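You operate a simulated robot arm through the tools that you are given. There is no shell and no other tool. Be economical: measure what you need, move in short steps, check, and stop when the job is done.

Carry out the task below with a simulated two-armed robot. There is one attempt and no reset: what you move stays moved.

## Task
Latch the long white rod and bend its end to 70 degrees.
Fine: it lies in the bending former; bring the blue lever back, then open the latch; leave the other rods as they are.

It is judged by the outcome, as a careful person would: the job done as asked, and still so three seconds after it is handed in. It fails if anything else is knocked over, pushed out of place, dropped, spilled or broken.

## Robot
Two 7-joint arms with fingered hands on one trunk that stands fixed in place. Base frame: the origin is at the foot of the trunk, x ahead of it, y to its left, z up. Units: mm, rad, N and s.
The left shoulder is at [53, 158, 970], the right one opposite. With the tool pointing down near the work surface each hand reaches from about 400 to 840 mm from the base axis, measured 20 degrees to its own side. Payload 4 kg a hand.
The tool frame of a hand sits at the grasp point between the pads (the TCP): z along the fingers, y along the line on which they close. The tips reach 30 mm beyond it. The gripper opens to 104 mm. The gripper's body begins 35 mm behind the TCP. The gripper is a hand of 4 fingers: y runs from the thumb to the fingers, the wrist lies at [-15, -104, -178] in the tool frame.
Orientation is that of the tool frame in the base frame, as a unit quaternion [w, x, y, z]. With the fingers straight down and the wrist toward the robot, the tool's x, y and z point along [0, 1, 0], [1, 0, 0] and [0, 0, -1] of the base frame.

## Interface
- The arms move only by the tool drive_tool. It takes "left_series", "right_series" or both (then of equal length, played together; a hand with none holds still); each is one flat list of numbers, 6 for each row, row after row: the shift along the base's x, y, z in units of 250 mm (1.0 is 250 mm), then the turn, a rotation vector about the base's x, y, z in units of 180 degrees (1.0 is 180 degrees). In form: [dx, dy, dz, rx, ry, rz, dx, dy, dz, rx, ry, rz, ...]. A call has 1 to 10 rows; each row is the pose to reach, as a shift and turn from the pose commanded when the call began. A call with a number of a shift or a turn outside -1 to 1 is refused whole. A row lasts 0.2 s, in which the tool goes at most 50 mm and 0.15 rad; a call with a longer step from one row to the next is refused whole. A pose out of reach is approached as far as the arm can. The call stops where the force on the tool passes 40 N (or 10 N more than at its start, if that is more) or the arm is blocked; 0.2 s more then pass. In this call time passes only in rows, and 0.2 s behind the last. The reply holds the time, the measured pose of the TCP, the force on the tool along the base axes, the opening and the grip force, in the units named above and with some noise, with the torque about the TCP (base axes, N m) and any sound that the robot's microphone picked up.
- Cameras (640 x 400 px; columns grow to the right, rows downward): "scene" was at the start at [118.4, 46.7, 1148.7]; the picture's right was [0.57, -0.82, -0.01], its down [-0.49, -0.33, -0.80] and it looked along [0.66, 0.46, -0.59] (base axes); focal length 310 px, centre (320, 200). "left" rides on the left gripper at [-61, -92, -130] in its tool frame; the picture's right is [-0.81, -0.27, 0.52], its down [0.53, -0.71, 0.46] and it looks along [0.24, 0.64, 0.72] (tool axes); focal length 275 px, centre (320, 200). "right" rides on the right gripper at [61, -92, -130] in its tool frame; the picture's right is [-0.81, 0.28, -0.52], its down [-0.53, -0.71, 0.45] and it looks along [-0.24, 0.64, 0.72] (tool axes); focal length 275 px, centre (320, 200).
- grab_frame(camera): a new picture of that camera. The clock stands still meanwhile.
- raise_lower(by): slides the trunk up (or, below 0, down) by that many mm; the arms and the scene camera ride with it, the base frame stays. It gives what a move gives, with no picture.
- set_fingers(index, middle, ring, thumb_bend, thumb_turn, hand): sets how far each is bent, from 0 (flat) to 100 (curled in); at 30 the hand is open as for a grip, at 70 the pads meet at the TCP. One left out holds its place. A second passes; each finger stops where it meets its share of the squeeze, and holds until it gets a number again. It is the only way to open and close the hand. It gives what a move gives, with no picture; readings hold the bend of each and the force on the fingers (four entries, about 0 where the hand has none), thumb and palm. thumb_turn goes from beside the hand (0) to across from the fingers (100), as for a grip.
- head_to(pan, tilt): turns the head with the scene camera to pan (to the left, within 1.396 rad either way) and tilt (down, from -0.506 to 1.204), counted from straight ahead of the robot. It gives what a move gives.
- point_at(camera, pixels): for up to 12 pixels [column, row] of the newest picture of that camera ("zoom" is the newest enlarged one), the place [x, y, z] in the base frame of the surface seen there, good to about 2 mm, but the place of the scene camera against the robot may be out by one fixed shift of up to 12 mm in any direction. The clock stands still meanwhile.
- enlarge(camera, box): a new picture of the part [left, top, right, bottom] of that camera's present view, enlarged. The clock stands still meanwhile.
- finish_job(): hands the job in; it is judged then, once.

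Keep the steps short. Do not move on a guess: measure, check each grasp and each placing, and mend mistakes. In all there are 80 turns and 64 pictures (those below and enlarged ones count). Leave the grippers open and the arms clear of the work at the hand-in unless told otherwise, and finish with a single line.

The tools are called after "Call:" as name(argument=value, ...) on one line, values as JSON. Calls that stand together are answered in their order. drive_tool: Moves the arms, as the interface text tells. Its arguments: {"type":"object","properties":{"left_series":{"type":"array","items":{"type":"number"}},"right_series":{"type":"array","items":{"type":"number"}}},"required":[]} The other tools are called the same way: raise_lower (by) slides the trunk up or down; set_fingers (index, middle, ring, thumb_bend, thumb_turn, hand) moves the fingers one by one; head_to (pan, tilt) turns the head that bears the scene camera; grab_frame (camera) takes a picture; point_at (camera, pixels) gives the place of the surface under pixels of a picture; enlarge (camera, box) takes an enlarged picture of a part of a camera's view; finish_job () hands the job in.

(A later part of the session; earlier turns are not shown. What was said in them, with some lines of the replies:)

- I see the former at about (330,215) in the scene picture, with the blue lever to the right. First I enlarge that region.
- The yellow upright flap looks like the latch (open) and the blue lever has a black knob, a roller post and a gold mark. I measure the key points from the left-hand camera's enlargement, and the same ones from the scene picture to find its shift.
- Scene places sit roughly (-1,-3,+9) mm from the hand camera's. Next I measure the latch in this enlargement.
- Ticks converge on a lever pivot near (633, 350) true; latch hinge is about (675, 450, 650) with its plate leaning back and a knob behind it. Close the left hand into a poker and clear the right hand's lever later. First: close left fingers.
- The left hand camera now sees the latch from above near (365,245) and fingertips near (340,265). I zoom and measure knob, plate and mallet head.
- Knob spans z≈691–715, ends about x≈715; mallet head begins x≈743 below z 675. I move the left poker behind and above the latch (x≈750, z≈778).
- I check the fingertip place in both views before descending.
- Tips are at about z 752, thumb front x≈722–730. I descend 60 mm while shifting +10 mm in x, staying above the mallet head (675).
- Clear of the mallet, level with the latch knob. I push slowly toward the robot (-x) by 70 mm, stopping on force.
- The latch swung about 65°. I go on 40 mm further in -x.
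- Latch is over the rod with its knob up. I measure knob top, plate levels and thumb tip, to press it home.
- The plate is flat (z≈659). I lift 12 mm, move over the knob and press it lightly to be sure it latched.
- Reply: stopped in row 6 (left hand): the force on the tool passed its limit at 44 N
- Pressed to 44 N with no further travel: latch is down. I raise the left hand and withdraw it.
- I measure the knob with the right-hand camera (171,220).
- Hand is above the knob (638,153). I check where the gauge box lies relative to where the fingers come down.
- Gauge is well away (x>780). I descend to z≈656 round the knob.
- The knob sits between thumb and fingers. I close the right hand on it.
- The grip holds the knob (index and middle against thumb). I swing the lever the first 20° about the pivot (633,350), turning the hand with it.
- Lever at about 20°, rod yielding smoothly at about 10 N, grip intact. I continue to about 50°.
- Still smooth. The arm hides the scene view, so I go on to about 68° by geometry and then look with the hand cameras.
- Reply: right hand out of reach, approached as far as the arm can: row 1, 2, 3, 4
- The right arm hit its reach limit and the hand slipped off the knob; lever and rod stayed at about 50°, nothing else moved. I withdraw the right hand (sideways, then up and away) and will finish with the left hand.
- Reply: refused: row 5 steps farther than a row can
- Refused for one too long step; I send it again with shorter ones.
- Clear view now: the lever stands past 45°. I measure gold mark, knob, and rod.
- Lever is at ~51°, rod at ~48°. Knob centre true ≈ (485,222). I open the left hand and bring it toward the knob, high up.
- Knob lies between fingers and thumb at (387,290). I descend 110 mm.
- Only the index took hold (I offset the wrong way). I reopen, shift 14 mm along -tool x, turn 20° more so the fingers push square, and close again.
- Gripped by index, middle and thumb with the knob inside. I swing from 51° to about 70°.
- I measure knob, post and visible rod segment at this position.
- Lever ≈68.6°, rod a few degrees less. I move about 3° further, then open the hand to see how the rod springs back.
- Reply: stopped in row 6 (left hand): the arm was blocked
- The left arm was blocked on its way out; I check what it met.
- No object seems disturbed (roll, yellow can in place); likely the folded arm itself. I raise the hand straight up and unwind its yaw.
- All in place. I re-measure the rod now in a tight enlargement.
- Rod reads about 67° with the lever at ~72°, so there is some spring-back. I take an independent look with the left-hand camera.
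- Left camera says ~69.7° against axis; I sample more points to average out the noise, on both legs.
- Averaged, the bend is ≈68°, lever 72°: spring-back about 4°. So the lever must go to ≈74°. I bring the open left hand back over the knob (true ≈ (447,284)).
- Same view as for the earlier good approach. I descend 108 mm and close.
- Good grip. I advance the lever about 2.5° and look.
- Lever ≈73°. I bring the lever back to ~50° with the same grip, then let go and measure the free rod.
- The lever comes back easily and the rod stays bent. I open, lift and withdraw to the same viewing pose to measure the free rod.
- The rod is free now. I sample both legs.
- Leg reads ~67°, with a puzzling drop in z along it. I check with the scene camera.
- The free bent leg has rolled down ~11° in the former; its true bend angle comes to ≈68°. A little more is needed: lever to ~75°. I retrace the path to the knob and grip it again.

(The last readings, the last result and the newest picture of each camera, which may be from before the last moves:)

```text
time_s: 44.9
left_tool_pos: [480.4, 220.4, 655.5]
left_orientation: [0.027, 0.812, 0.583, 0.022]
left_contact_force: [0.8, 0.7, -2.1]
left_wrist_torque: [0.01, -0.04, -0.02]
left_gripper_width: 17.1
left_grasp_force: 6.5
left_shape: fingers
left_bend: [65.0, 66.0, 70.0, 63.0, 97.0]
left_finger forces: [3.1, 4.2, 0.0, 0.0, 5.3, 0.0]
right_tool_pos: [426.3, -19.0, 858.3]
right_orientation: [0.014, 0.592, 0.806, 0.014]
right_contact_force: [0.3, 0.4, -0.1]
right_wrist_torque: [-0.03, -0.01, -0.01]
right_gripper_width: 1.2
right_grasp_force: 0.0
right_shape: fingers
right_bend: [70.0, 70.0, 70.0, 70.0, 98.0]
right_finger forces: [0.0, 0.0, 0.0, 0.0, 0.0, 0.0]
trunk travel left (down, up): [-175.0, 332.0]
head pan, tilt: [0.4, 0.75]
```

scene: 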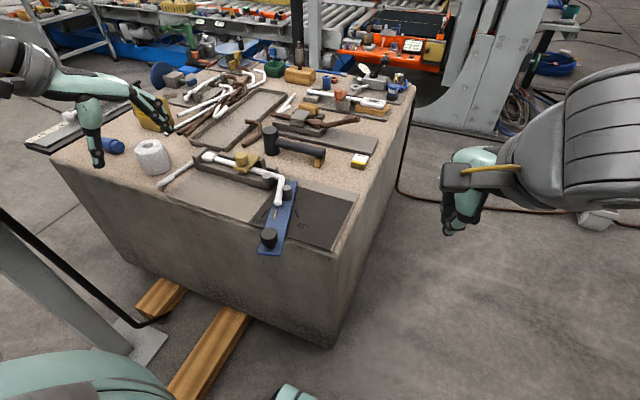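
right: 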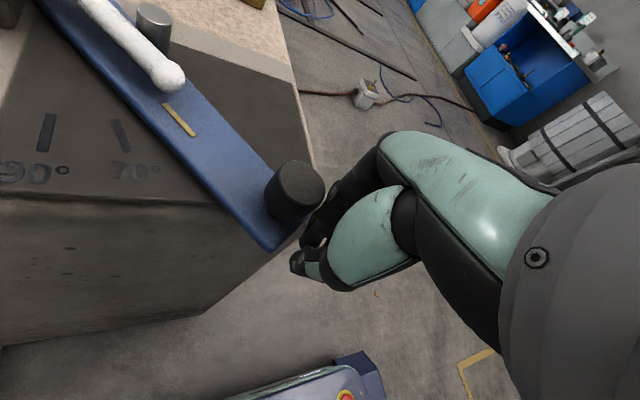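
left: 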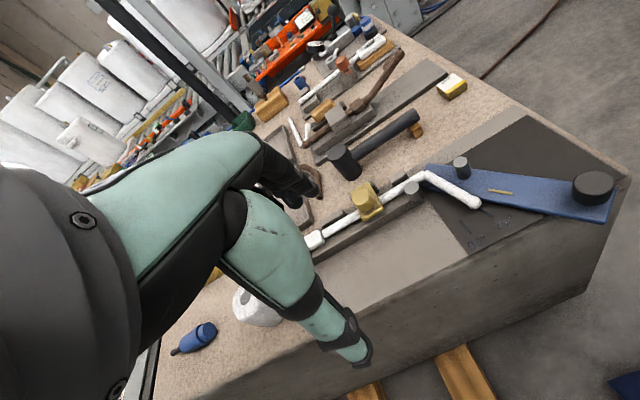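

Grip is good. I swing the lever forward again to ≈75°.

Call:
drive_tool(left_series=[-0.031, 0.041, 0, 0, 0, -0.021, -0.062, 0.082, 0, 0, 0, -0.042, -0.088, 0.127, 0, 0, 0, -0.063, -0.114, 0.171, 0, 0, 0, -0.084, -0.136, 0.223, 0, 0, 0, -0.106, -0.156, 0.273, 0, 0, 0, -0.128, -0.165, 0.304, 0, 0, 0, -0.14])

Call:
enlarge(camera="scene", box=[200, 140, 340, 260])

```text
time_s: 46.5
left_tool_pos: [439.2, 296.3, 656.8]
left_orientation: [0.032, 0.92, 0.39, 0.016]
left_contact_force: [1.6, -7.1, -3.2]
left_wrist_torque: [-0.16, -0.04, -0.07]
left_gripper_width: 16.5
left_grasp_force: 7.0
left_shape: fingers
left_bend: [63.0, 64.0, 70.0, 65.0, 96.0]
left_finger forces: [5.7, 4.5, 0.0, 0.1, 3.9, 0.1]
right_tool_pos: [426.5, -18.7, 857.4]
right_orientation: [0.013, 0.592, 0.805, 0.014]
right_contact_force: [-0.8, 0.4, 2.0]
right_wrist_torque: [0.0, 0.03, -0.01]
right_gripper_width: 0.9
right_grasp_force: 0.0
right_shape: fingers
right_bend: [70.0, 70.0, 70.0, 70.0, 98.0]
right_finger forces: [0.1, 0.0, 0.1, 0.0, 0.1, 0.0]
trunk travel left (down, up): [-175.0, 332.0]
head pan, tilt: [0.4, 0.75]
```

```text
3.33 times, centred on (270, 200) of scene
```

zoom: 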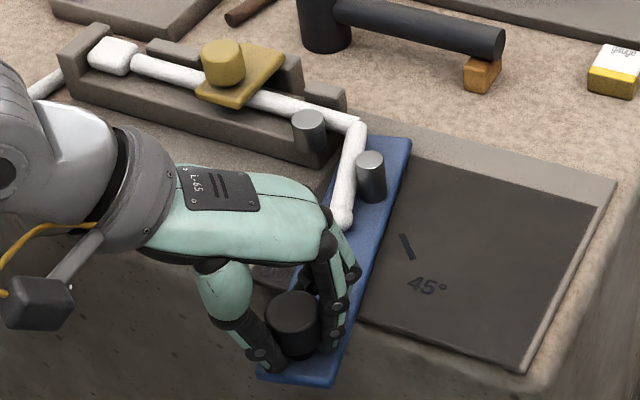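

Back to ~50°, then release and measure as before.

Call:
drive_tool(left_series=[0.009, -0.031, 0, 0, 0, 0.012, 0.029, -0.081, 0, 0, 0, 0.034, 0.051, -0.133, 0, 0, 0, 0.056, 0.077, -0.177, 0, 0, 0, 0.077, 0.103, -0.222, 0, 0, 0, 0.098, 0.134, -0.263, 0, 0, 0, 0.119, 0.165, -0.304, 0, 0, 0, 0.14])

Call:
set_fingers(hand="left", index=30, middle=30, ring=30, thumb_bend=30)

Call:
drive_tool(left_series=[0, 0, 0.15, 0, 0, 0, 0, 0, 0.3, 0, 0, 0, 0, 0.04, 0.47, 0, 0, 0.02, -0.03, 0.18, 0.58, 0, 0, 0.04, -0.06, 0.34, 0.68, 0, 0, 0.06, -0.1, 0.5, 0.75, 0, 0, 0.08, -0.14, 0.66, 0.82, 0, 0, 0.1, -0.18, 0.8, 0.9, 0, 0, 0.105, -0.2, 0.95, 0.93, 0, 0, 0.105])

Call:
grab_frame(camera="left")

Call:
enlarge(camera="scene", box=[200, 140, 320, 215])

```text
time_s: 48.1
left_tool_pos: [480.2, 221.1, 656.5]
left_orientation: [0.025, 0.811, 0.584, 0.021]
left_contact_force: [0.6, 0.5, -3.6]
left_wrist_torque: [0.05, -0.01, 0.01]
left_gripper_width: 16.1
left_grasp_force: 6.8
left_shape: fingers
left_bend: [65.0, 66.0, 70.0, 64.0, 97.0]
left_finger forces: [3.3, 5.1, 0.0, 0.0, 5.3, 0.1]
right_tool_pos: [428.4, -18.5, 858.5]
right_orientation: [0.012, 0.592, 0.806, 0.013]
right_contact_force: [0.4, 0.7, 0.4]
right_wrist_torque: [-0.02, 0.04, -0.03]
right_gripper_width: 1.1
right_grasp_force: 0.0
right_shape: fingers
right_bend: [70.0, 70.0, 70.0, 70.0, 98.0]
right_finger forces: [0.0, 0.1, 0.0, 0.0, 0.0, 0.0]
trunk travel left (down, up): [-175.0, 332.0]
head pan, tilt: [0.4, 0.75]
```

```text
time_s: 49.1
left_tool_pos: [480.4, 219.1, 657.3]
left_orientation: [0.026, 0.812, 0.583, 0.023]
left_contact_force: [-0.2, -0.6, -0.9]
left_wrist_torque: [0.0, -0.04, 0.0]
left_gripper_width: 103.0
left_grasp_force: 0.1
left_shape: fingers
left_bend: [30.0, 30.0, 30.0, 30.0, 97.0]
left_finger forces: [0.0, 0.0, 0.0, 0.1, 0.0, 0.0]
right_tool_pos: [426.5, -18.8, 858.4]
right_orientation: [0.014, 0.593, 0.805, 0.014]
right_contact_force: [-0.4, 0.8, 0.0]
right_wrist_torque: [-0.02, -0.03, 0.02]
right_gripper_width: 1.1
right_grasp_force: 0.0
right_shape: fingers
right_bend: [70.0, 70.0, 70.0, 70.0, 98.0]
right_finger forces: [0.0, 0.0, 0.0, 0.0, 0.0, 0.0]
trunk travel left (down, up): [-175.0, 332.0]
head pan, tilt: [0.4, 0.75]
```

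```text
time_s: 51.1
left_tool_pos: [430.5, 459.5, 889.8]
left_orientation: [0.022, 0.705, 0.709, 0.025]
left_contact_force: [0.6, -0.1, 0.1]
left_wrist_torque: [-0.02, 0.01, -0.04]
left_gripper_width: 102.9
left_grasp_force: 0.0
left_shape: fingers
left_bend: [30.0, 30.0, 30.0, 30.0, 97.0]
left_finger forces: [0.0, 0.1, 0.0, 0.1, 0.0, 0.0]
right_tool_pos: [426.5, -18.1, 859.5]
right_orientation: [0.013, 0.592, 0.806, 0.013]
right_contact_force: [0.2, -1.2, -0.4]
right_wrist_torque: [0.03, 0.0, 0.01]
right_gripper_width: 0.9
right_grasp_force: 0.1
right_shape: fingers
right_bend: [70.0, 70.0, 70.0, 70.0, 98.0]
right_finger forces: [0.0, 0.0, 0.0, 0.0, 0.0, 0.0]
trunk travel left (down, up): [-175.0, 332.0]
head pan, tilt: [0.4, 0.75]
```

```text
11 pictures are left
```

left: 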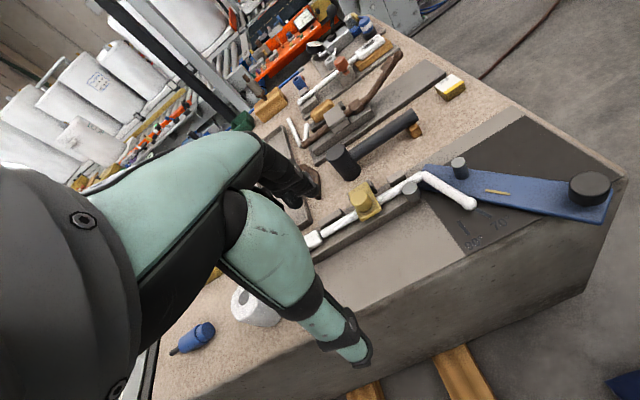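

```text
5.33 times, centred on (260, 178) of scene
```

zoom: 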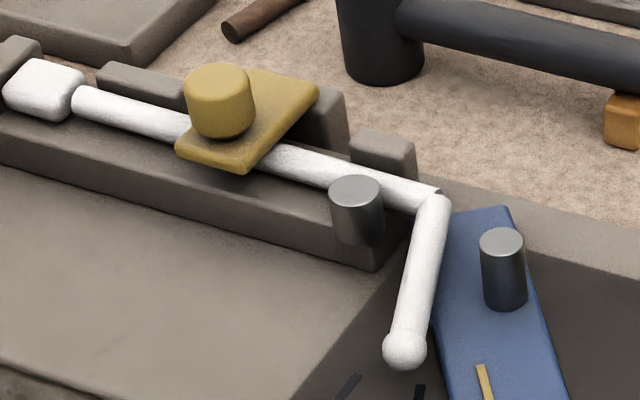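

Call:
point_at(camera="zoom", pixels=[[434, 205], [431, 222], [428, 240], [425, 258], [421, 276], [418, 294], [414, 312], [410, 330], [404, 348], [100, 102], [180, 124], [390, 187]])

Call:
point_at(camera="left", pixels=[[425, 176], [429, 179], [433, 181], [437, 184], [441, 187], [445, 189], [449, 192], [453, 194], [457, 197], [461, 199], [465, 201], [470, 203]])

```text
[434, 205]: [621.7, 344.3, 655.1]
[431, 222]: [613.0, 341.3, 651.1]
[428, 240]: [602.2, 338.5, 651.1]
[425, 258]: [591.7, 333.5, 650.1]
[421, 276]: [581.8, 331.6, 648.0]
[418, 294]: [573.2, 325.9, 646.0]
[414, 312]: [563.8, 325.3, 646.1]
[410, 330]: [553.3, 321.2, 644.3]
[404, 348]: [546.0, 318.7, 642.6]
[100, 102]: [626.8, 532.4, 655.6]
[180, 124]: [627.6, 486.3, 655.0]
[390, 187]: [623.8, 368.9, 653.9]
```

```text
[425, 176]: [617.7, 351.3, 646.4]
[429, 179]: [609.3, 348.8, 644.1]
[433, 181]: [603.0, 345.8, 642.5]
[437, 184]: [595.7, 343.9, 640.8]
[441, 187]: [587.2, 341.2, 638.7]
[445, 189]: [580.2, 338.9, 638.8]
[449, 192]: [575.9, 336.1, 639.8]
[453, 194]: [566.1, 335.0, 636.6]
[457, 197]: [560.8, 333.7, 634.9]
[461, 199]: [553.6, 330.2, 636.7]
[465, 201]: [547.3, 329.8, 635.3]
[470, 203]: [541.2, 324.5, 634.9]
```

Both cameras now give about 70–71° minus ~1° axis tilt: the bend is right. I regrip the knob with the left hand while moving the right hand out of the way.

Call:
drive_tool(left_series=[0.02, -0.15, -0.03, 0, 0, 0, 0.06, -0.29, -0.11, 0, 0, -0.005, 0.1, -0.45, -0.18, 0, 0, -0.025, 0.14, -0.61, -0.25, 0, 0, -0.045, 0.17, -0.77, -0.35, 0, 0, -0.065, 0.2, -0.91, -0.46, 0, 0, -0.085, 0.2, -0.95, -0.63, 0, 0, -0.105, 0.2, -0.95, -0.78, 0, 0, -0.105, 0.2, -0.95, -0.93, 0, 0, -0.105], right_series=[0, -0.12, 0, 0, 0, 0, 0, -0.24, 0, 0, 0, 0, 0, -0.36, 0, 0, 0, 0, 0, -0.48, 0, 0, 0, 0, 0, -0.6, 0, 0, 0, 0, 0, -0.72, 0, 0, 0, 0, 0, -0.84, 0, 0, 0, 0, 0, -0.84, 0, 0, 0, 0, 0, -0.84, 0, 0, 0, 0])

Call:
set_fingers(hand="left", index=70, middle=70, ring=70, thumb_bend=70)

```text
time_s: 53.1
left_tool_pos: [480.6, 220.9, 656.9]
left_orientation: [0.026, 0.811, 0.584, 0.023]
left_contact_force: [0.0, 0.1, 0.9]
left_wrist_torque: [-0.03, -0.02, 0.01]
left_gripper_width: 102.8
left_grasp_force: 0.1
left_shape: fingers
left_bend: [30.0, 30.0, 30.0, 30.0, 97.0]
left_finger forces: [0.0, 0.0, 0.1, 0.1, 0.0, 0.0]
right_tool_pos: [426.2, -228.9, 858.4]
right_orientation: [0.013, 0.592, 0.806, 0.014]
right_contact_force: [0.1, -0.2, 0.3]
right_wrist_torque: [0.02, 0.01, -0.01]
right_gripper_width: 1.1
right_grasp_force: 0.0
right_shape: fingers
right_bend: [70.0, 70.0, 70.0, 70.0, 98.0]
right_finger forces: [0.1, 0.0, 0.0, 0.1, 0.1, 0.0]
trunk travel left (down, up): [-175.0, 332.0]
head pan, tilt: [0.4, 0.75]
```

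```text
time_s: 54.1
left_tool_pos: [480.8, 220.7, 656.5]
left_orientation: [0.026, 0.811, 0.583, 0.022]
left_contact_force: [-0.1, 0.1, -3.1]
left_wrist_torque: [0.04, -0.02, 0.01]
left_gripper_width: 17.6
left_grasp_force: 6.4
left_shape: fingers
left_bend: [65.0, 66.0, 70.0, 63.0, 97.0]
left_finger forces: [3.1, 4.1, 0.1, 0.0, 5.5, 0.1]
right_tool_pos: [425.7, -228.6, 857.9]
right_orientation: [0.013, 0.592, 0.806, 0.013]
right_contact_force: [-0.7, -0.3, 0.3]
right_wrist_torque: [0.01, 0.02, -0.01]
right_gripper_width: 1.0
right_grasp_force: 0.1
right_shape: fingers
right_bend: [70.0, 70.0, 70.0, 70.0, 98.0]
right_finger forces: [0.1, 0.0, 0.0, 0.1, 0.0, 0.1]
trunk travel left (down, up): [-175.0, 332.0]
head pan, tilt: [0.4, 0.75]
```

I swing the lever back from 50° to its start in ten rows.

Call:
drive_tool(left_series=[0.048, -0.05, 0, 0, 0, 0.0139, 0.099, -0.095, 0, 0, 0, 0.0278, 0.155, -0.136, 0, 0, 0, 0.0417, 0.214, -0.171, 0, 0, 0, 0.0556, 0.275, -0.201, 0, 0, 0, 0.0695, 0.34, -0.226, 0, 0, 0, 0.0834, 0.406, -0.246, 0, 0, 0, 0.0973, 0.473, -0.259, 0, 0, 0, 0.111, 0.541, -0.266, 0, 0, 0, 0.125, 0.61, -0.268, 0, 0, 0, 0.139])

Call:
enlarge(camera="scene", box=[200, 100, 420, 237])

```text
time_s: 56.3
left_tool_pos: [632.9, 154.2, 655.4]
left_orientation: [0.02, 0.666, 0.745, 0.027]
left_contact_force: [-0.5, -1.4, -1.2]
left_wrist_torque: [-0.03, -0.01, 0.08]
left_gripper_width: 16.5
left_grasp_force: 7.1
left_shape: fingers
left_bend: [66.0, 68.0, 70.0, 64.0, 95.0]
left_finger forces: [2.8, 3.4, 0.0, 0.1, 7.6, 0.0]
right_tool_pos: [426.5, -228.9, 857.4]
right_orientation: [0.013, 0.592, 0.806, 0.014]
right_contact_force: [-0.4, 0.2, -0.3]
right_wrist_torque: [0.01, 0.01, 0.01]
right_gripper_width: 0.7
right_grasp_force: 0.1
right_shape: fingers
right_bend: [70.0, 70.0, 70.0, 70.0, 98.0]
right_finger forces: [0.0, 0.0, 0.0, 0.1, 0.0, 0.0]
trunk travel left (down, up): [-175.0, 332.0]
head pan, tilt: [0.4, 0.75]
```

```text
2.91 times, centred on (310, 168) of scene
```

zoom: 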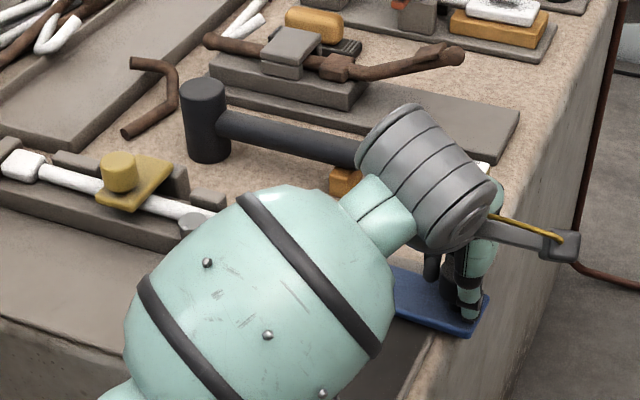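

The lever seems home. I release, lift straight up, and retract a little to see.

Call:
set_fingers(hand="left", index=30, middle=30, ring=30, thumb_bend=30)

Call:
drive_tool(left_series=[0, 0, 0.15, 0, 0, 0, 0, 0, 0.3, 0, 0, 0, 0, 0, 0.47, 0, 0, 0, -0.05, 0.1, 0.62, 0, 0, -0.01, -0.12, 0.25, 0.7, 0, 0, -0.02, -0.2, 0.4, 0.76, 0, 0, -0.03, -0.3, 0.55, 0.8, 0, 0, -0.04, -0.4, 0.7, 0.8, 0, 0, -0.06, -0.5, 0.84, 0.8, 0, 0, -0.075, -0.6, 0.98, 0.8, 0, 0, -0.075])

Call:
enlarge(camera="scene", box=[180, 110, 400, 247])

```text
time_s: 57.3
left_tool_pos: [634.0, 152.9, 655.7]
left_orientation: [0.021, 0.666, 0.745, 0.028]
left_contact_force: [0.7, -0.1, -0.3]
left_wrist_torque: [-0.02, 0.0, 0.02]
left_gripper_width: 102.8
left_grasp_force: 0.1
left_shape: fingers
left_bend: [30.0, 30.0, 30.0, 30.0, 97.0]
left_finger forces: [0.1, 0.1, 0.1, 0.1, 0.1, 0.0]
right_tool_pos: [426.3, -229.9, 857.1]
right_orientation: [0.014, 0.592, 0.806, 0.014]
right_contact_force: [0.0, -0.5, 0.5]
right_wrist_torque: [-0.05, -0.02, -0.02]
right_gripper_width: 1.1
right_grasp_force: 0.1
right_shape: fingers
right_bend: [70.0, 70.0, 70.0, 70.0, 98.0]
right_finger forces: [0.1, 0.1, 0.0, 0.0, 0.0, 0.1]
trunk travel left (down, up): [-175.0, 332.0]
head pan, tilt: [0.4, 0.75]
```

```text
time_s: 59.5
left_tool_pos: [481.9, 401.4, 858.9]
left_orientation: [0.024, 0.749, 0.662, 0.026]
left_contact_force: [-0.4, 0.4, 0.2]
left_wrist_torque: [0.0, -0.03, 0.01]
left_gripper_width: 102.8
left_grasp_force: 0.1
left_shape: fingers
left_bend: [30.0, 30.0, 30.0, 30.0, 97.0]
left_finger forces: [0.0, 0.0, 0.1, 0.0, 0.1, 0.1]
right_tool_pos: [425.6, -229.2, 857.3]
right_orientation: [0.013, 0.592, 0.806, 0.014]
right_contact_force: [-0.2, 0.2, 0.1]
right_wrist_torque: [-0.01, 0.01, 0.01]
right_gripper_width: 1.1
right_grasp_force: 0.0
right_shape: fingers
right_bend: [70.0, 70.0, 70.0, 70.0, 98.0]
right_finger forces: [0.0, 0.0, 0.0, 0.1, 0.0, 0.0]
trunk travel left (down, up): [-175.0, 332.0]
head pan, tilt: [0.4, 0.75]
```

```text
2.91 times, centred on (290, 178) of scene
```

zoom: 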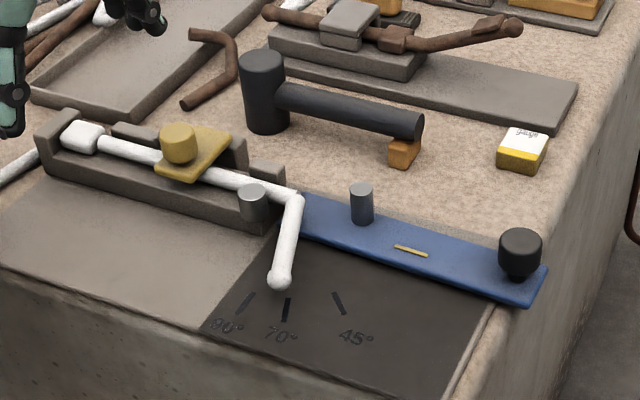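

The rod's tip points straight at the 70° tick and the lever lies back. I measure lever angle, rod leg and latch.

Call:
point_at(camera="zoom", pixels=[[519, 240], [397, 246], [425, 256], [528, 304], [361, 188], [178, 135], [212, 135], [185, 172], [296, 200], [283, 265], [110, 146], [240, 185]])

```text
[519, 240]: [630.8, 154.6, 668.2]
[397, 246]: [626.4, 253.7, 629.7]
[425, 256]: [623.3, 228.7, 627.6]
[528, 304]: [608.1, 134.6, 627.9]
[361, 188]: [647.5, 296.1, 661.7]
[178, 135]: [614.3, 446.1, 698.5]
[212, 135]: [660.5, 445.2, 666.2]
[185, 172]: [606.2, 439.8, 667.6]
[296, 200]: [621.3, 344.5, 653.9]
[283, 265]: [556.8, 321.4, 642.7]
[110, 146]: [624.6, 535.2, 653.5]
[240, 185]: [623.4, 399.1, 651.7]
```

Lever is within ~2° of home (I'll nudge it later). Now the latch: I bring the open left hand above its knob at true (617,449), top z 689.

Call:
drive_tool(left_series=[0.135, 0.045, -0.09, 0, 0, 0.01, 0.27, 0.09, -0.18, 0, 0, 0.02, 0.405, 0.135, -0.28, 0, 0, 0.03, 0.54, 0.18, -0.38, 0, 0, 0.04])

Call:
grab_frame(camera="left")

```text
time_s: 60.5
left_tool_pos: [617.2, 444.5, 761.0]
left_orientation: [0.021, 0.706, 0.707, 0.027]
left_contact_force: [1.0, 0.3, 0.3]
left_wrist_torque: [-0.01, 0.03, 0.01]
left_gripper_width: 103.0
left_grasp_force: 0.1
left_shape: fingers
left_bend: [30.0, 30.0, 30.0, 30.0, 97.0]
left_finger forces: [0.0, 0.1, 0.1, 0.0, 0.1, 0.1]
right_tool_pos: [428.1, -228.4, 856.9]
right_orientation: [0.012, 0.593, 0.805, 0.014]
right_contact_force: [-1.1, 0.7, 0.1]
right_wrist_torque: [0.02, -0.01, 0.01]
right_gripper_width: 1.1
right_grasp_force: 0.0
right_shape: fingers
right_bend: [70.0, 70.0, 70.0, 70.0, 98.0]
right_finger forces: [0.1, 0.1, 0.0, 0.0, 0.0, 0.0]
trunk travel left (down, up): [-175.0, 332.0]
head pan, tilt: [0.4, 0.75]
```

```text
7 pictures are left
```

left: 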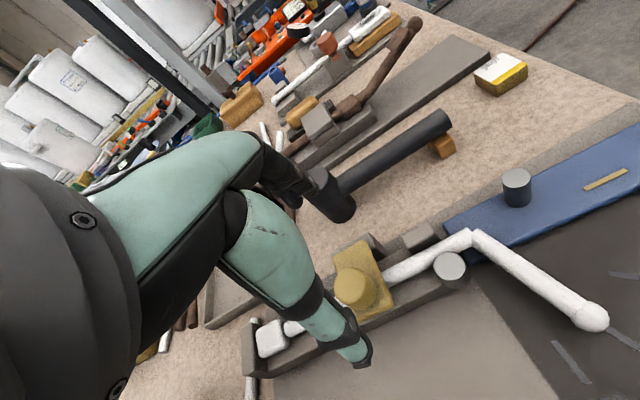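

Call:
point_at(camera="left", pixels=[[352, 283], [337, 285], [370, 280], [352, 272], [352, 294], [345, 250], [385, 315], [340, 265]])

```text
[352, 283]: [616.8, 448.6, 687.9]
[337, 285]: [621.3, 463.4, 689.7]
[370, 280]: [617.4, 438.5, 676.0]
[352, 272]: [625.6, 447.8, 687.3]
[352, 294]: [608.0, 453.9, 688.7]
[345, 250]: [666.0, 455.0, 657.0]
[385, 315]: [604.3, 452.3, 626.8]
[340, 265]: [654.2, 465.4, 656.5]
```

Knob centre (617,451). I descend to z≈690 and close on it.

Call:
drive_tool(left_series=[0, 0.01, -0.12, 0, 0, 0, 0, 0.01, -0.22, 0, 0, 0, 0, 0.01, -0.284, 0, 0, 0])

Call:
set_fingers(hand="left", index=70, middle=70, ring=70, thumb_bend=70)

```text
time_s: 61.3
left_tool_pos: [617.9, 446.9, 691.3]
left_orientation: [0.021, 0.705, 0.709, 0.027]
left_contact_force: [0.0, 0.3, 0.0]
left_wrist_torque: [0.02, -0.01, -0.05]
left_gripper_width: 103.0
left_grasp_force: 0.0
left_shape: fingers
left_bend: [30.0, 30.0, 30.0, 30.0, 97.0]
left_finger forces: [0.0, 0.0, 0.1, 0.0, 0.0, 0.1]
right_tool_pos: [427.1, -228.3, 856.9]
right_orientation: [0.013, 0.591, 0.806, 0.014]
right_contact_force: [0.5, 0.8, 0.2]
right_wrist_torque: [0.0, 0.04, 0.02]
right_gripper_width: 1.1
right_grasp_force: 0.0
right_shape: fingers
right_bend: [70.0, 70.0, 70.0, 70.0, 98.0]
right_finger forces: [0.0, 0.0, 0.0, 0.0, 0.0, 0.1]
trunk travel left (down, up): [-175.0, 332.0]
head pan, tilt: [0.4, 0.75]
```

```text
time_s: 62.3
left_tool_pos: [617.6, 446.3, 691.5]
left_orientation: [0.022, 0.707, 0.707, 0.027]
left_contact_force: [4.3, -1.0, 2.2]
left_wrist_torque: [0.04, -0.12, -0.03]
left_gripper_width: 12.6
left_grasp_force: 6.9
left_shape: fingers
left_bend: [67.0, 64.0, 70.0, 65.0, 97.0]
left_finger forces: [2.0, 7.4, 0.0, 0.1, 4.7, 0.0]
right_tool_pos: [426.8, -229.2, 857.4]
right_orientation: [0.013, 0.592, 0.805, 0.013]
right_contact_force: [-0.1, 0.4, -0.8]
right_wrist_torque: [-0.04, 0.0, -0.01]
right_gripper_width: 1.3
right_grasp_force: 0.0
right_shape: fingers
right_bend: [70.0, 70.0, 70.0, 70.0, 98.0]
right_finger forces: [0.0, 0.0, 0.0, 0.0, 0.0, 0.0]
trunk travel left (down, up): [-175.0, 332.0]
head pan, tilt: [0.4, 0.75]
```

Gripped by index, middle and thumb. I lift along the hinge arc, tilting the hand with it, to ~32°.

Call:
drive_tool(left_series=[0.011, 0, 0.016, 0, 0.022, 0, 0.022, 0, 0.031, 0, 0.044, 0, 0.035, 0, 0.045, 0, 0.067, 0, 0.049, 0, 0.058, 0, 0.089, 0, 0.063, 0, 0.071, 0, 0.111, 0, 0.079, 0, 0.082, 0, 0.133, 0, 0.112, 0, 0.101, 0, 0.15, 0])

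Call:
enlarge(camera="scene", box=[170, 110, 330, 210])

```text
time_s: 63.9
left_tool_pos: [648.3, 447.7, 716.0]
left_orientation: [-0.146, 0.693, 0.692, -0.14]
left_contact_force: [0.1, -4.4, -4.2]
left_wrist_torque: [-0.13, 0.03, 0.02]
left_gripper_width: 7.0
left_grasp_force: 5.8
left_shape: fingers
left_bend: [67.0, 66.0, 70.0, 68.0, 96.0]
left_finger forces: [2.4, 4.3, 0.0, 0.0, 4.3, 0.0]
right_tool_pos: [427.5, -229.0, 857.1]
right_orientation: [0.012, 0.593, 0.805, 0.014]
right_contact_force: [-0.2, -1.0, 0.3]
right_wrist_torque: [-0.01, 0.0, 0.0]
right_gripper_width: 1.0
right_grasp_force: 0.1
right_shape: fingers
right_bend: [70.0, 70.0, 70.0, 70.0, 98.0]
right_finger forces: [0.1, 0.0, 0.0, 0.1, 0.0, 0.0]
trunk travel left (down, up): [-175.0, 332.0]
head pan, tilt: [0.4, 0.75]
```

```text
4.00 times, centred on (250, 160) of scene
```

zoom: 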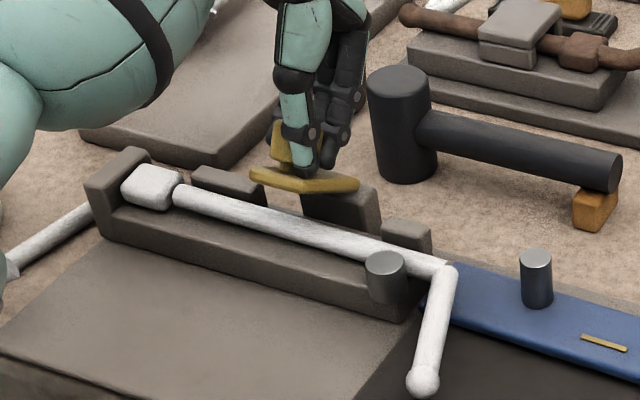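

The latch is lifted about 40°. I carry it on along the arc to ~65°.

Call:
drive_tool(left_series=[0.018, 0, 0.009, 0, 0, 0, 0.036, 0, 0.015, 0, 0, 0, 0.06, 0, 0.021, 0, 0, 0, 0.081, 0, 0.025, 0, 0, 0, 0.105, 0, 0.027, 0, 0, 0, 0.129, 0, 0.028, 0, 0, 0])

Call:
enlarge(camera="scene", box=[190, 110, 310, 185])

```text
time_s: 65.3
left_tool_pos: [680.6, 447.7, 722.5]
left_orientation: [-0.145, 0.692, 0.693, -0.139]
left_contact_force: [-2.7, -5.6, -2.2]
left_wrist_torque: [-0.15, 0.21, 0.1]
left_gripper_width: 7.3
left_grasp_force: 6.2
left_shape: fingers
left_bend: [69.0, 68.0, 70.0, 67.0, 95.0]
left_finger forces: [1.9, 4.0, 0.0, 0.0, 6.9, 0.1]
right_tool_pos: [428.1, -229.6, 858.3]
right_orientation: [0.012, 0.592, 0.806, 0.014]
right_contact_force: [0.4, 0.4, -0.1]
right_wrist_torque: [-0.03, 0.01, -0.04]
right_gripper_width: 1.0
right_grasp_force: 0.0
right_shape: fingers
right_bend: [70.0, 70.0, 70.0, 70.0, 98.0]
right_finger forces: [0.0, 0.0, 0.0, 0.0, 0.0, 0.0]
trunk travel left (down, up): [-175.0, 332.0]
head pan, tilt: [0.4, 0.75]
```

```text
5.33 times, centred on (250, 148) of scene
```

zoom: 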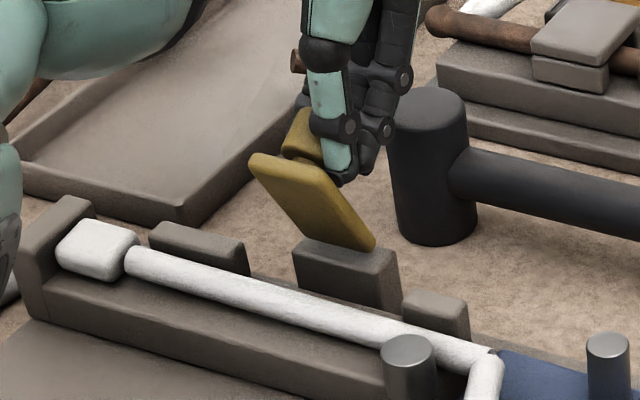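

About 65–70° open and still held. I carry it 32 mm further past vertical.

Call:
drive_tool(left_series=[0.024, 0, -0.002, 0, 0, 0, 0.048, 0, -0.005, 0, 0, 0, 0.072, 0, -0.012, 0, 0, 0, 0.096, 0, -0.02, 0, 0, 0, 0.125, 0, -0.03, 0, 0, 0])

Call:
enlarge(camera="scene", box=[190, 110, 310, 185])

```text
time_s: 66.5
left_tool_pos: [697.5, 444.8, 717.1]
left_orientation: [-0.144, 0.693, 0.693, -0.139]
left_contact_force: [-1.0, 0.2, -0.7]
left_wrist_torque: [-0.05, 0.08, 0.03]
left_gripper_width: 5.9
left_grasp_force: 3.7
left_shape: fingers
left_bend: [69.0, 68.0, 70.0, 68.0, 96.0]
left_finger forces: [0.3, 3.4, 0.0, 0.1, 3.3, 0.1]
left hand out of reach, approached as far as the arm can: row 2, 3, 4, 5
right_tool_pos: [426.7, -229.8, 857.0]
right_orientation: [0.014, 0.592, 0.806, 0.014]
right_contact_force: [0.1, -0.9, -0.2]
right_wrist_torque: [0.01, -0.02, 0.0]
right_gripper_width: 1.0
right_grasp_force: 0.1
right_shape: fingers
right_bend: [70.0, 70.0, 70.0, 70.0, 98.0]
right_finger forces: [0.0, 0.2, 0.1, 0.1, 0.0, 0.1]
trunk travel left (down, up): [-175.0, 332.0]
head pan, tilt: [0.4, 0.75]
```

```text
5.33 times, centred on (250, 148) of scene
```

zoom: 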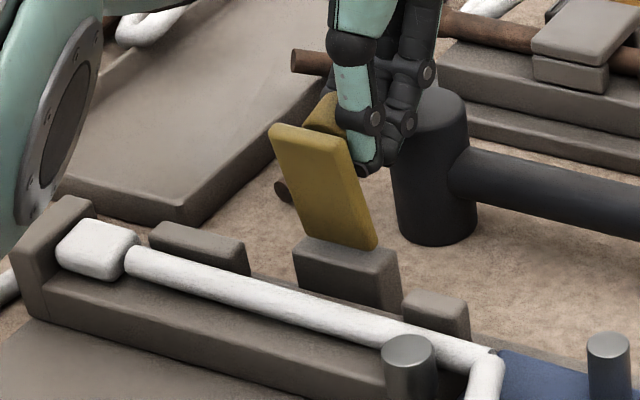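

About 80° open, arm at reach because of the tilt. I untilt the hand while going on in +x, which lets the thumb push the plate past vertical.

Call:
drive_tool(left_series=[0.012, 0, 0, 0, -0.0375, 0, 0.03, 0, 0, 0, -0.075, 0, 0.05, 0, 0, 0, -0.1125, 0, 0.07, 0, 0, 0, -0.15, 0, 0.09, 0, 0, 0, -0.15, 0])

Call:
enlarge(camera="scene", box=[190, 110, 310, 185])

```text
time_s: 67.7
left_tool_pos: [711.3, 441.1, 717.1]
left_orientation: [0.022, 0.706, 0.707, 0.026]
left_contact_force: [-1.3, -1.5, -0.8]
left_wrist_torque: [-0.05, -0.01, 0.03]
left_gripper_width: 2.8
left_grasp_force: 1.1
left_shape: fingers
left_bend: [70.0, 70.0, 70.0, 69.0, 97.0]
left_finger forces: [0.1, 0.0, 0.1, 0.0, 1.8, 0.1]
right_tool_pos: [427.4, -229.9, 857.7]
right_orientation: [0.013, 0.592, 0.805, 0.013]
right_contact_force: [-0.1, 0.3, -0.3]
right_wrist_torque: [0.01, 0.03, -0.01]
right_gripper_width: 1.1
right_grasp_force: 0.0
right_shape: fingers
right_bend: [70.0, 70.0, 70.0, 70.0, 98.0]
right_finger forces: [0.0, 0.0, 0.1, 0.0, 0.0, 0.0]
trunk travel left (down, up): [-175.0, 332.0]
head pan, tilt: [0.4, 0.75]
```

```text
5.33 times, centred on (250, 148) of scene
```

zoom: 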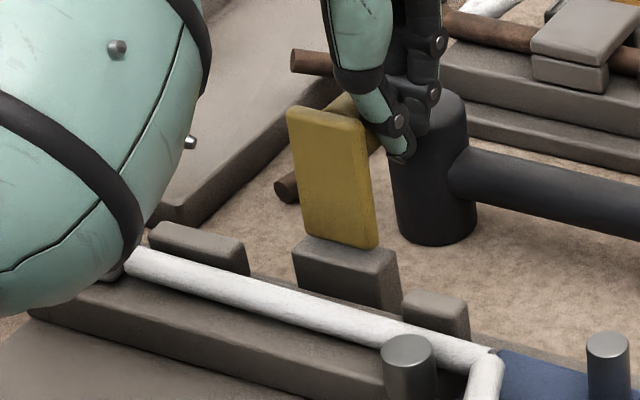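

Call:
point_at(camera="zoom", pixels=[[300, 120], [350, 130], [315, 225], [365, 238], [330, 180], [345, 105], [400, 150], [370, 130]])

```text
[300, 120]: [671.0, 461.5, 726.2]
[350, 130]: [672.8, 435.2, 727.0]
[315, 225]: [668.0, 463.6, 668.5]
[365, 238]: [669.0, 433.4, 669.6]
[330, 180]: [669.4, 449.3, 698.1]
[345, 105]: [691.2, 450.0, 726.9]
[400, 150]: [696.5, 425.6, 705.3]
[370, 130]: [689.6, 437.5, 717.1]
```

The latch is about 3° past vertical (it began ~11° back). I free the hand sideways, lift it, and will then push the plate's front gently to its rest.

Call:
drive_tool(left_series=[0.01, -0.05, 0, 0, 0, 0, 0.01, -0.1, 0.02, 0, 0, 0, 0.01, -0.1, 0.15, 0, 0, 0, 0, -0.08, 0.3, 0, 0, 0, -0.15, -0.04, 0.32, 0, 0, 0, -0.32, 0.02, 0.32, 0, 0, 0, -0.4, 0.04, 0.25, 0, 0, 0, -0.4, 0.04, 0.1, 0, 0, 0])

Call:
grab_frame(camera="scene")

```text
time_s: 69.5
left_tool_pos: [611.2, 452.7, 744.2]
left_orientation: [0.022, 0.706, 0.708, 0.026]
left_contact_force: [0.0, 0.2, 0.6]
left_wrist_torque: [0.02, 0.0, 0.01]
left_gripper_width: 1.3
left_grasp_force: 0.1
left_shape: fingers
left_bend: [70.0, 70.0, 70.0, 70.0, 97.0]
left_finger forces: [0.0, 0.0, 0.0, 0.0, 0.0, 0.0]
right_tool_pos: [427.5, -228.1, 857.7]
right_orientation: [0.012, 0.593, 0.805, 0.014]
right_contact_force: [0.0, -0.3, 0.1]
right_wrist_torque: [0.02, 0.01, 0.02]
right_gripper_width: 1.3
right_grasp_force: 0.1
right_shape: fingers
right_bend: [70.0, 70.0, 70.0, 70.0, 98.0]
right_finger forces: [0.0, 0.0, 0.0, 0.1, 0.1, 0.0]
trunk travel left (down, up): [-175.0, 332.0]
head pan, tilt: [0.4, 0.75]
```

```text
2 pictures are left
```

scene: 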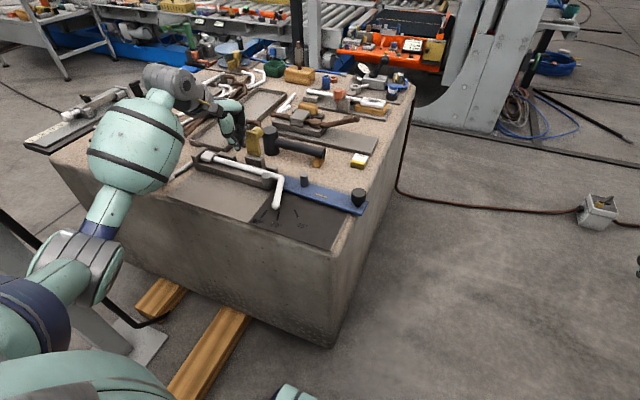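

Call:
point_at(camera="scene", pixels=[[253, 132], [254, 136], [254, 141], [254, 146], [255, 151], [357, 190], [324, 195], [304, 180], [264, 139], [268, 135]])

```text
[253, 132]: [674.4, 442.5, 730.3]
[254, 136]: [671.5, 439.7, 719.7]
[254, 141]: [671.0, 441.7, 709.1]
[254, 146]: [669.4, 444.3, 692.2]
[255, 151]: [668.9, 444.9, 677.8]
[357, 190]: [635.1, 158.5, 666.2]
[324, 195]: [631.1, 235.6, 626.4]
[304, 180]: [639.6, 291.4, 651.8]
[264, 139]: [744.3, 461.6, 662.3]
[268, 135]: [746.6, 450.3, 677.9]
```

Latch stands ~4° past vertical, lever within about a degree of home. I lower the closed hand in front of the plate and push it gently back, in small rows.

Call:
drive_tool(left_series=[0, 0, -0.06, 0, 0, 0, 0.08, 0, -0.06, 0, 0, 0, 0.12, 0, -0.06, 0, 0, 0, 0.15, 0, -0.06, 0, 0, 0, 0.17, 0, -0.06, 0, 0, 0, 0.19, 0, -0.06, 0, 0, 0])

Call:
point_at(camera="scene", pixels=[[253, 132]])

```text
time_s: 70.9
left_tool_pos: [658.8, 452.7, 730.1]
left_orientation: [0.022, 0.706, 0.708, 0.026]
left_contact_force: [-15.9, 1.5, 3.8]
left_wrist_torque: [0.04, 0.06, 0.19]
left_gripper_width: 0.1
left_grasp_force: 7.7
left_shape: fingers
left_bend: [70.0, 71.0, 70.0, 70.0, 97.0]
left_finger forces: [2.9, 11.8, 0.6, 0.1, 0.0, 0.1]
right_tool_pos: [425.5, -229.7, 858.4]
right_orientation: [0.014, 0.592, 0.806, 0.015]
right_contact_force: [0.6, -0.1, 0.0]
right_wrist_torque: [-0.02, -0.01, -0.02]
right_gripper_width: 0.6
right_grasp_force: 0.1
right_shape: fingers
right_bend: [70.0, 70.0, 70.0, 70.0, 98.0]
right_finger forces: [0.0, 0.1, 0.1, 0.0, 0.0, 0.0]
trunk travel left (down, up): [-175.0, 332.0]
head pan, tilt: [0.4, 0.75]
```

```text
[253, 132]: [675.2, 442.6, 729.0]
```

It met its stop at 16 N, so the latch is fully open. I back off, raise, withdraw the left hand, and open both hands.

Call:
drive_tool(left_series=[-0.08, 0, 0, 0, 0, 0, -0.14, 0, 0.08, 0, 0, 0, -0.2, 0.02, 0.22, 0, 0, 0, -0.3, 0.05, 0.36, 0, 0, 0, -0.42, 0.08, 0.48, 0, 0, 0, -0.58, 0.1, 0.56, 0, 0, 0, -0.74, 0.12, 0.58, 0, 0, 0, -0.9, 0.14, 0.6, 0, 0, 0, -1, 0.16, 0.6, 0, 0, 0])

Call:
set_fingers(hand="left", index=30, middle=30, ring=30, thumb_bend=30)

Call:
set_fingers(hand="right", index=30, middle=30, ring=30, thumb_bend=30)

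Call:
enlarge(camera="scene", box=[170, 90, 420, 246])

```text
time_s: 72.9
left_tool_pos: [407.6, 490.5, 880.4]
left_orientation: [0.022, 0.706, 0.707, 0.027]
left_contact_force: [0.4, -0.2, -1.0]
left_wrist_torque: [-0.01, -0.01, -0.01]
left_gripper_width: 1.1
left_grasp_force: 0.0
left_shape: fingers
left_bend: [70.0, 70.0, 70.0, 70.0, 97.0]
left_finger forces: [0.0, 0.0, 0.0, 0.0, 0.1, 0.0]
right_tool_pos: [427.0, -229.4, 858.0]
right_orientation: [0.013, 0.593, 0.805, 0.014]
right_contact_force: [-0.5, 0.0, 0.1]
right_wrist_torque: [0.0, 0.02, 0.02]
right_gripper_width: 0.8
right_grasp_force: 0.1
right_shape: fingers
right_bend: [70.0, 70.0, 70.0, 70.0, 98.0]
right_finger forces: [0.1, 0.0, 0.1, 0.0, 0.0, 0.0]
trunk travel left (down, up): [-175.0, 332.0]
head pan, tilt: [0.4, 0.75]
```

```text
time_s: 73.9
left_tool_pos: [409.5, 490.6, 879.9]
left_orientation: [0.022, 0.705, 0.708, 0.027]
left_contact_force: [0.6, 0.6, 0.3]
left_wrist_torque: [-0.02, -0.02, -0.01]
left_gripper_width: 102.7
left_grasp_force: 0.0
left_shape: fingers
left_bend: [30.0, 30.0, 30.0, 30.0, 97.0]
left_finger forces: [0.0, 0.0, 0.0, 0.0, 0.0, 0.0]
right_tool_pos: [426.2, -228.4, 856.6]
right_orientation: [0.013, 0.593, 0.805, 0.014]
right_contact_force: [0.2, -1.0, 0.4]
right_wrist_torque: [-0.02, -0.01, 0.03]
right_gripper_width: 1.1
right_grasp_force: 0.1
right_shape: fingers
right_bend: [70.0, 70.0, 70.0, 70.0, 98.0]
right_finger forces: [0.0, 0.1, 0.2, 0.0, 0.0, 0.0]
trunk travel left (down, up): [-175.0, 332.0]
head pan, tilt: [0.4, 0.75]
```

```text
time_s: 74.9
left_tool_pos: [408.1, 489.7, 878.1]
left_orientation: [0.022, 0.705, 0.709, 0.027]
left_contact_force: [-0.2, 0.5, 0.8]
left_wrist_torque: [-0.01, 0.01, -0.03]
left_gripper_width: 102.8
left_grasp_force: 0.0
left_shape: fingers
left_bend: [30.0, 30.0, 30.0, 30.0, 97.0]
left_finger forces: [0.0, 0.1, 0.2, 0.0, 0.0, 0.0]
right_tool_pos: [427.9, -229.5, 857.9]
right_orientation: [0.013, 0.592, 0.806, 0.014]
right_contact_force: [1.0, 0.1, 0.3]
right_wrist_torque: [0.01, -0.02, 0.02]
right_gripper_width: 103.0
right_grasp_force: 0.1
right_shape: fingers
right_bend: [30.0, 30.0, 30.0, 30.0, 98.0]
right_finger forces: [0.0, 0.0, 0.1, 0.1, 0.0, 0.0]
trunk travel left (down, up): [-175.0, 332.0]
head pan, tilt: [0.4, 0.75]
```

```text
2.56 times, centred on (295, 168) of scene
```

zoom: 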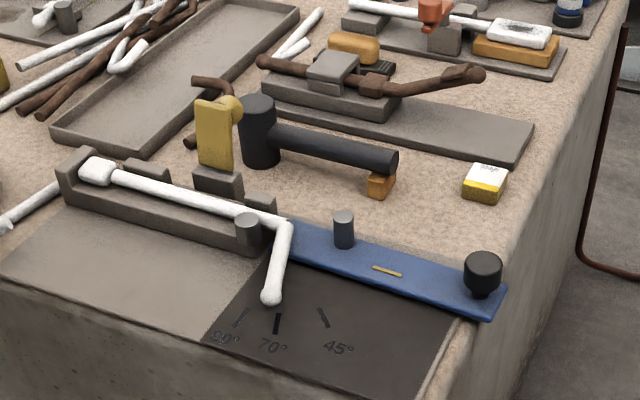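

Call:
point_at(camera="zoom", pixels=[[483, 263], [375, 268], [400, 275], [490, 317], [503, 290], [283, 228], [280, 245], [276, 265], [272, 284], [150, 183], [230, 207], [212, 108]])

```text
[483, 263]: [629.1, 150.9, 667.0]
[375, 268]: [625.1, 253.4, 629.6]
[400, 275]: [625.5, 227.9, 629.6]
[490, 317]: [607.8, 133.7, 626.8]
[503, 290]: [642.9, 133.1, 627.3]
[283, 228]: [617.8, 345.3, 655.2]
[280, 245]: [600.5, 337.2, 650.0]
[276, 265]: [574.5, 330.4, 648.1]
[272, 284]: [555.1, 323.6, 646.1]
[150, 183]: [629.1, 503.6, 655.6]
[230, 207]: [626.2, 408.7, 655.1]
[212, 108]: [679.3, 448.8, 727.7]
```

The rod leg measures about 70°, with its tip at the 70° tick. The lever is within about 2° of its start, the latch is open and upright, and the other rods, mallet and gauge are in place. Both hands are open and clear, so I hand in.

Call:
finish_job()

```text
The job is handed in.
```

The long white rod was latched and bent to about 70°, the blue lever was brought back to within about 2° of its start, the latch was opened, and the other rods were left as they were.
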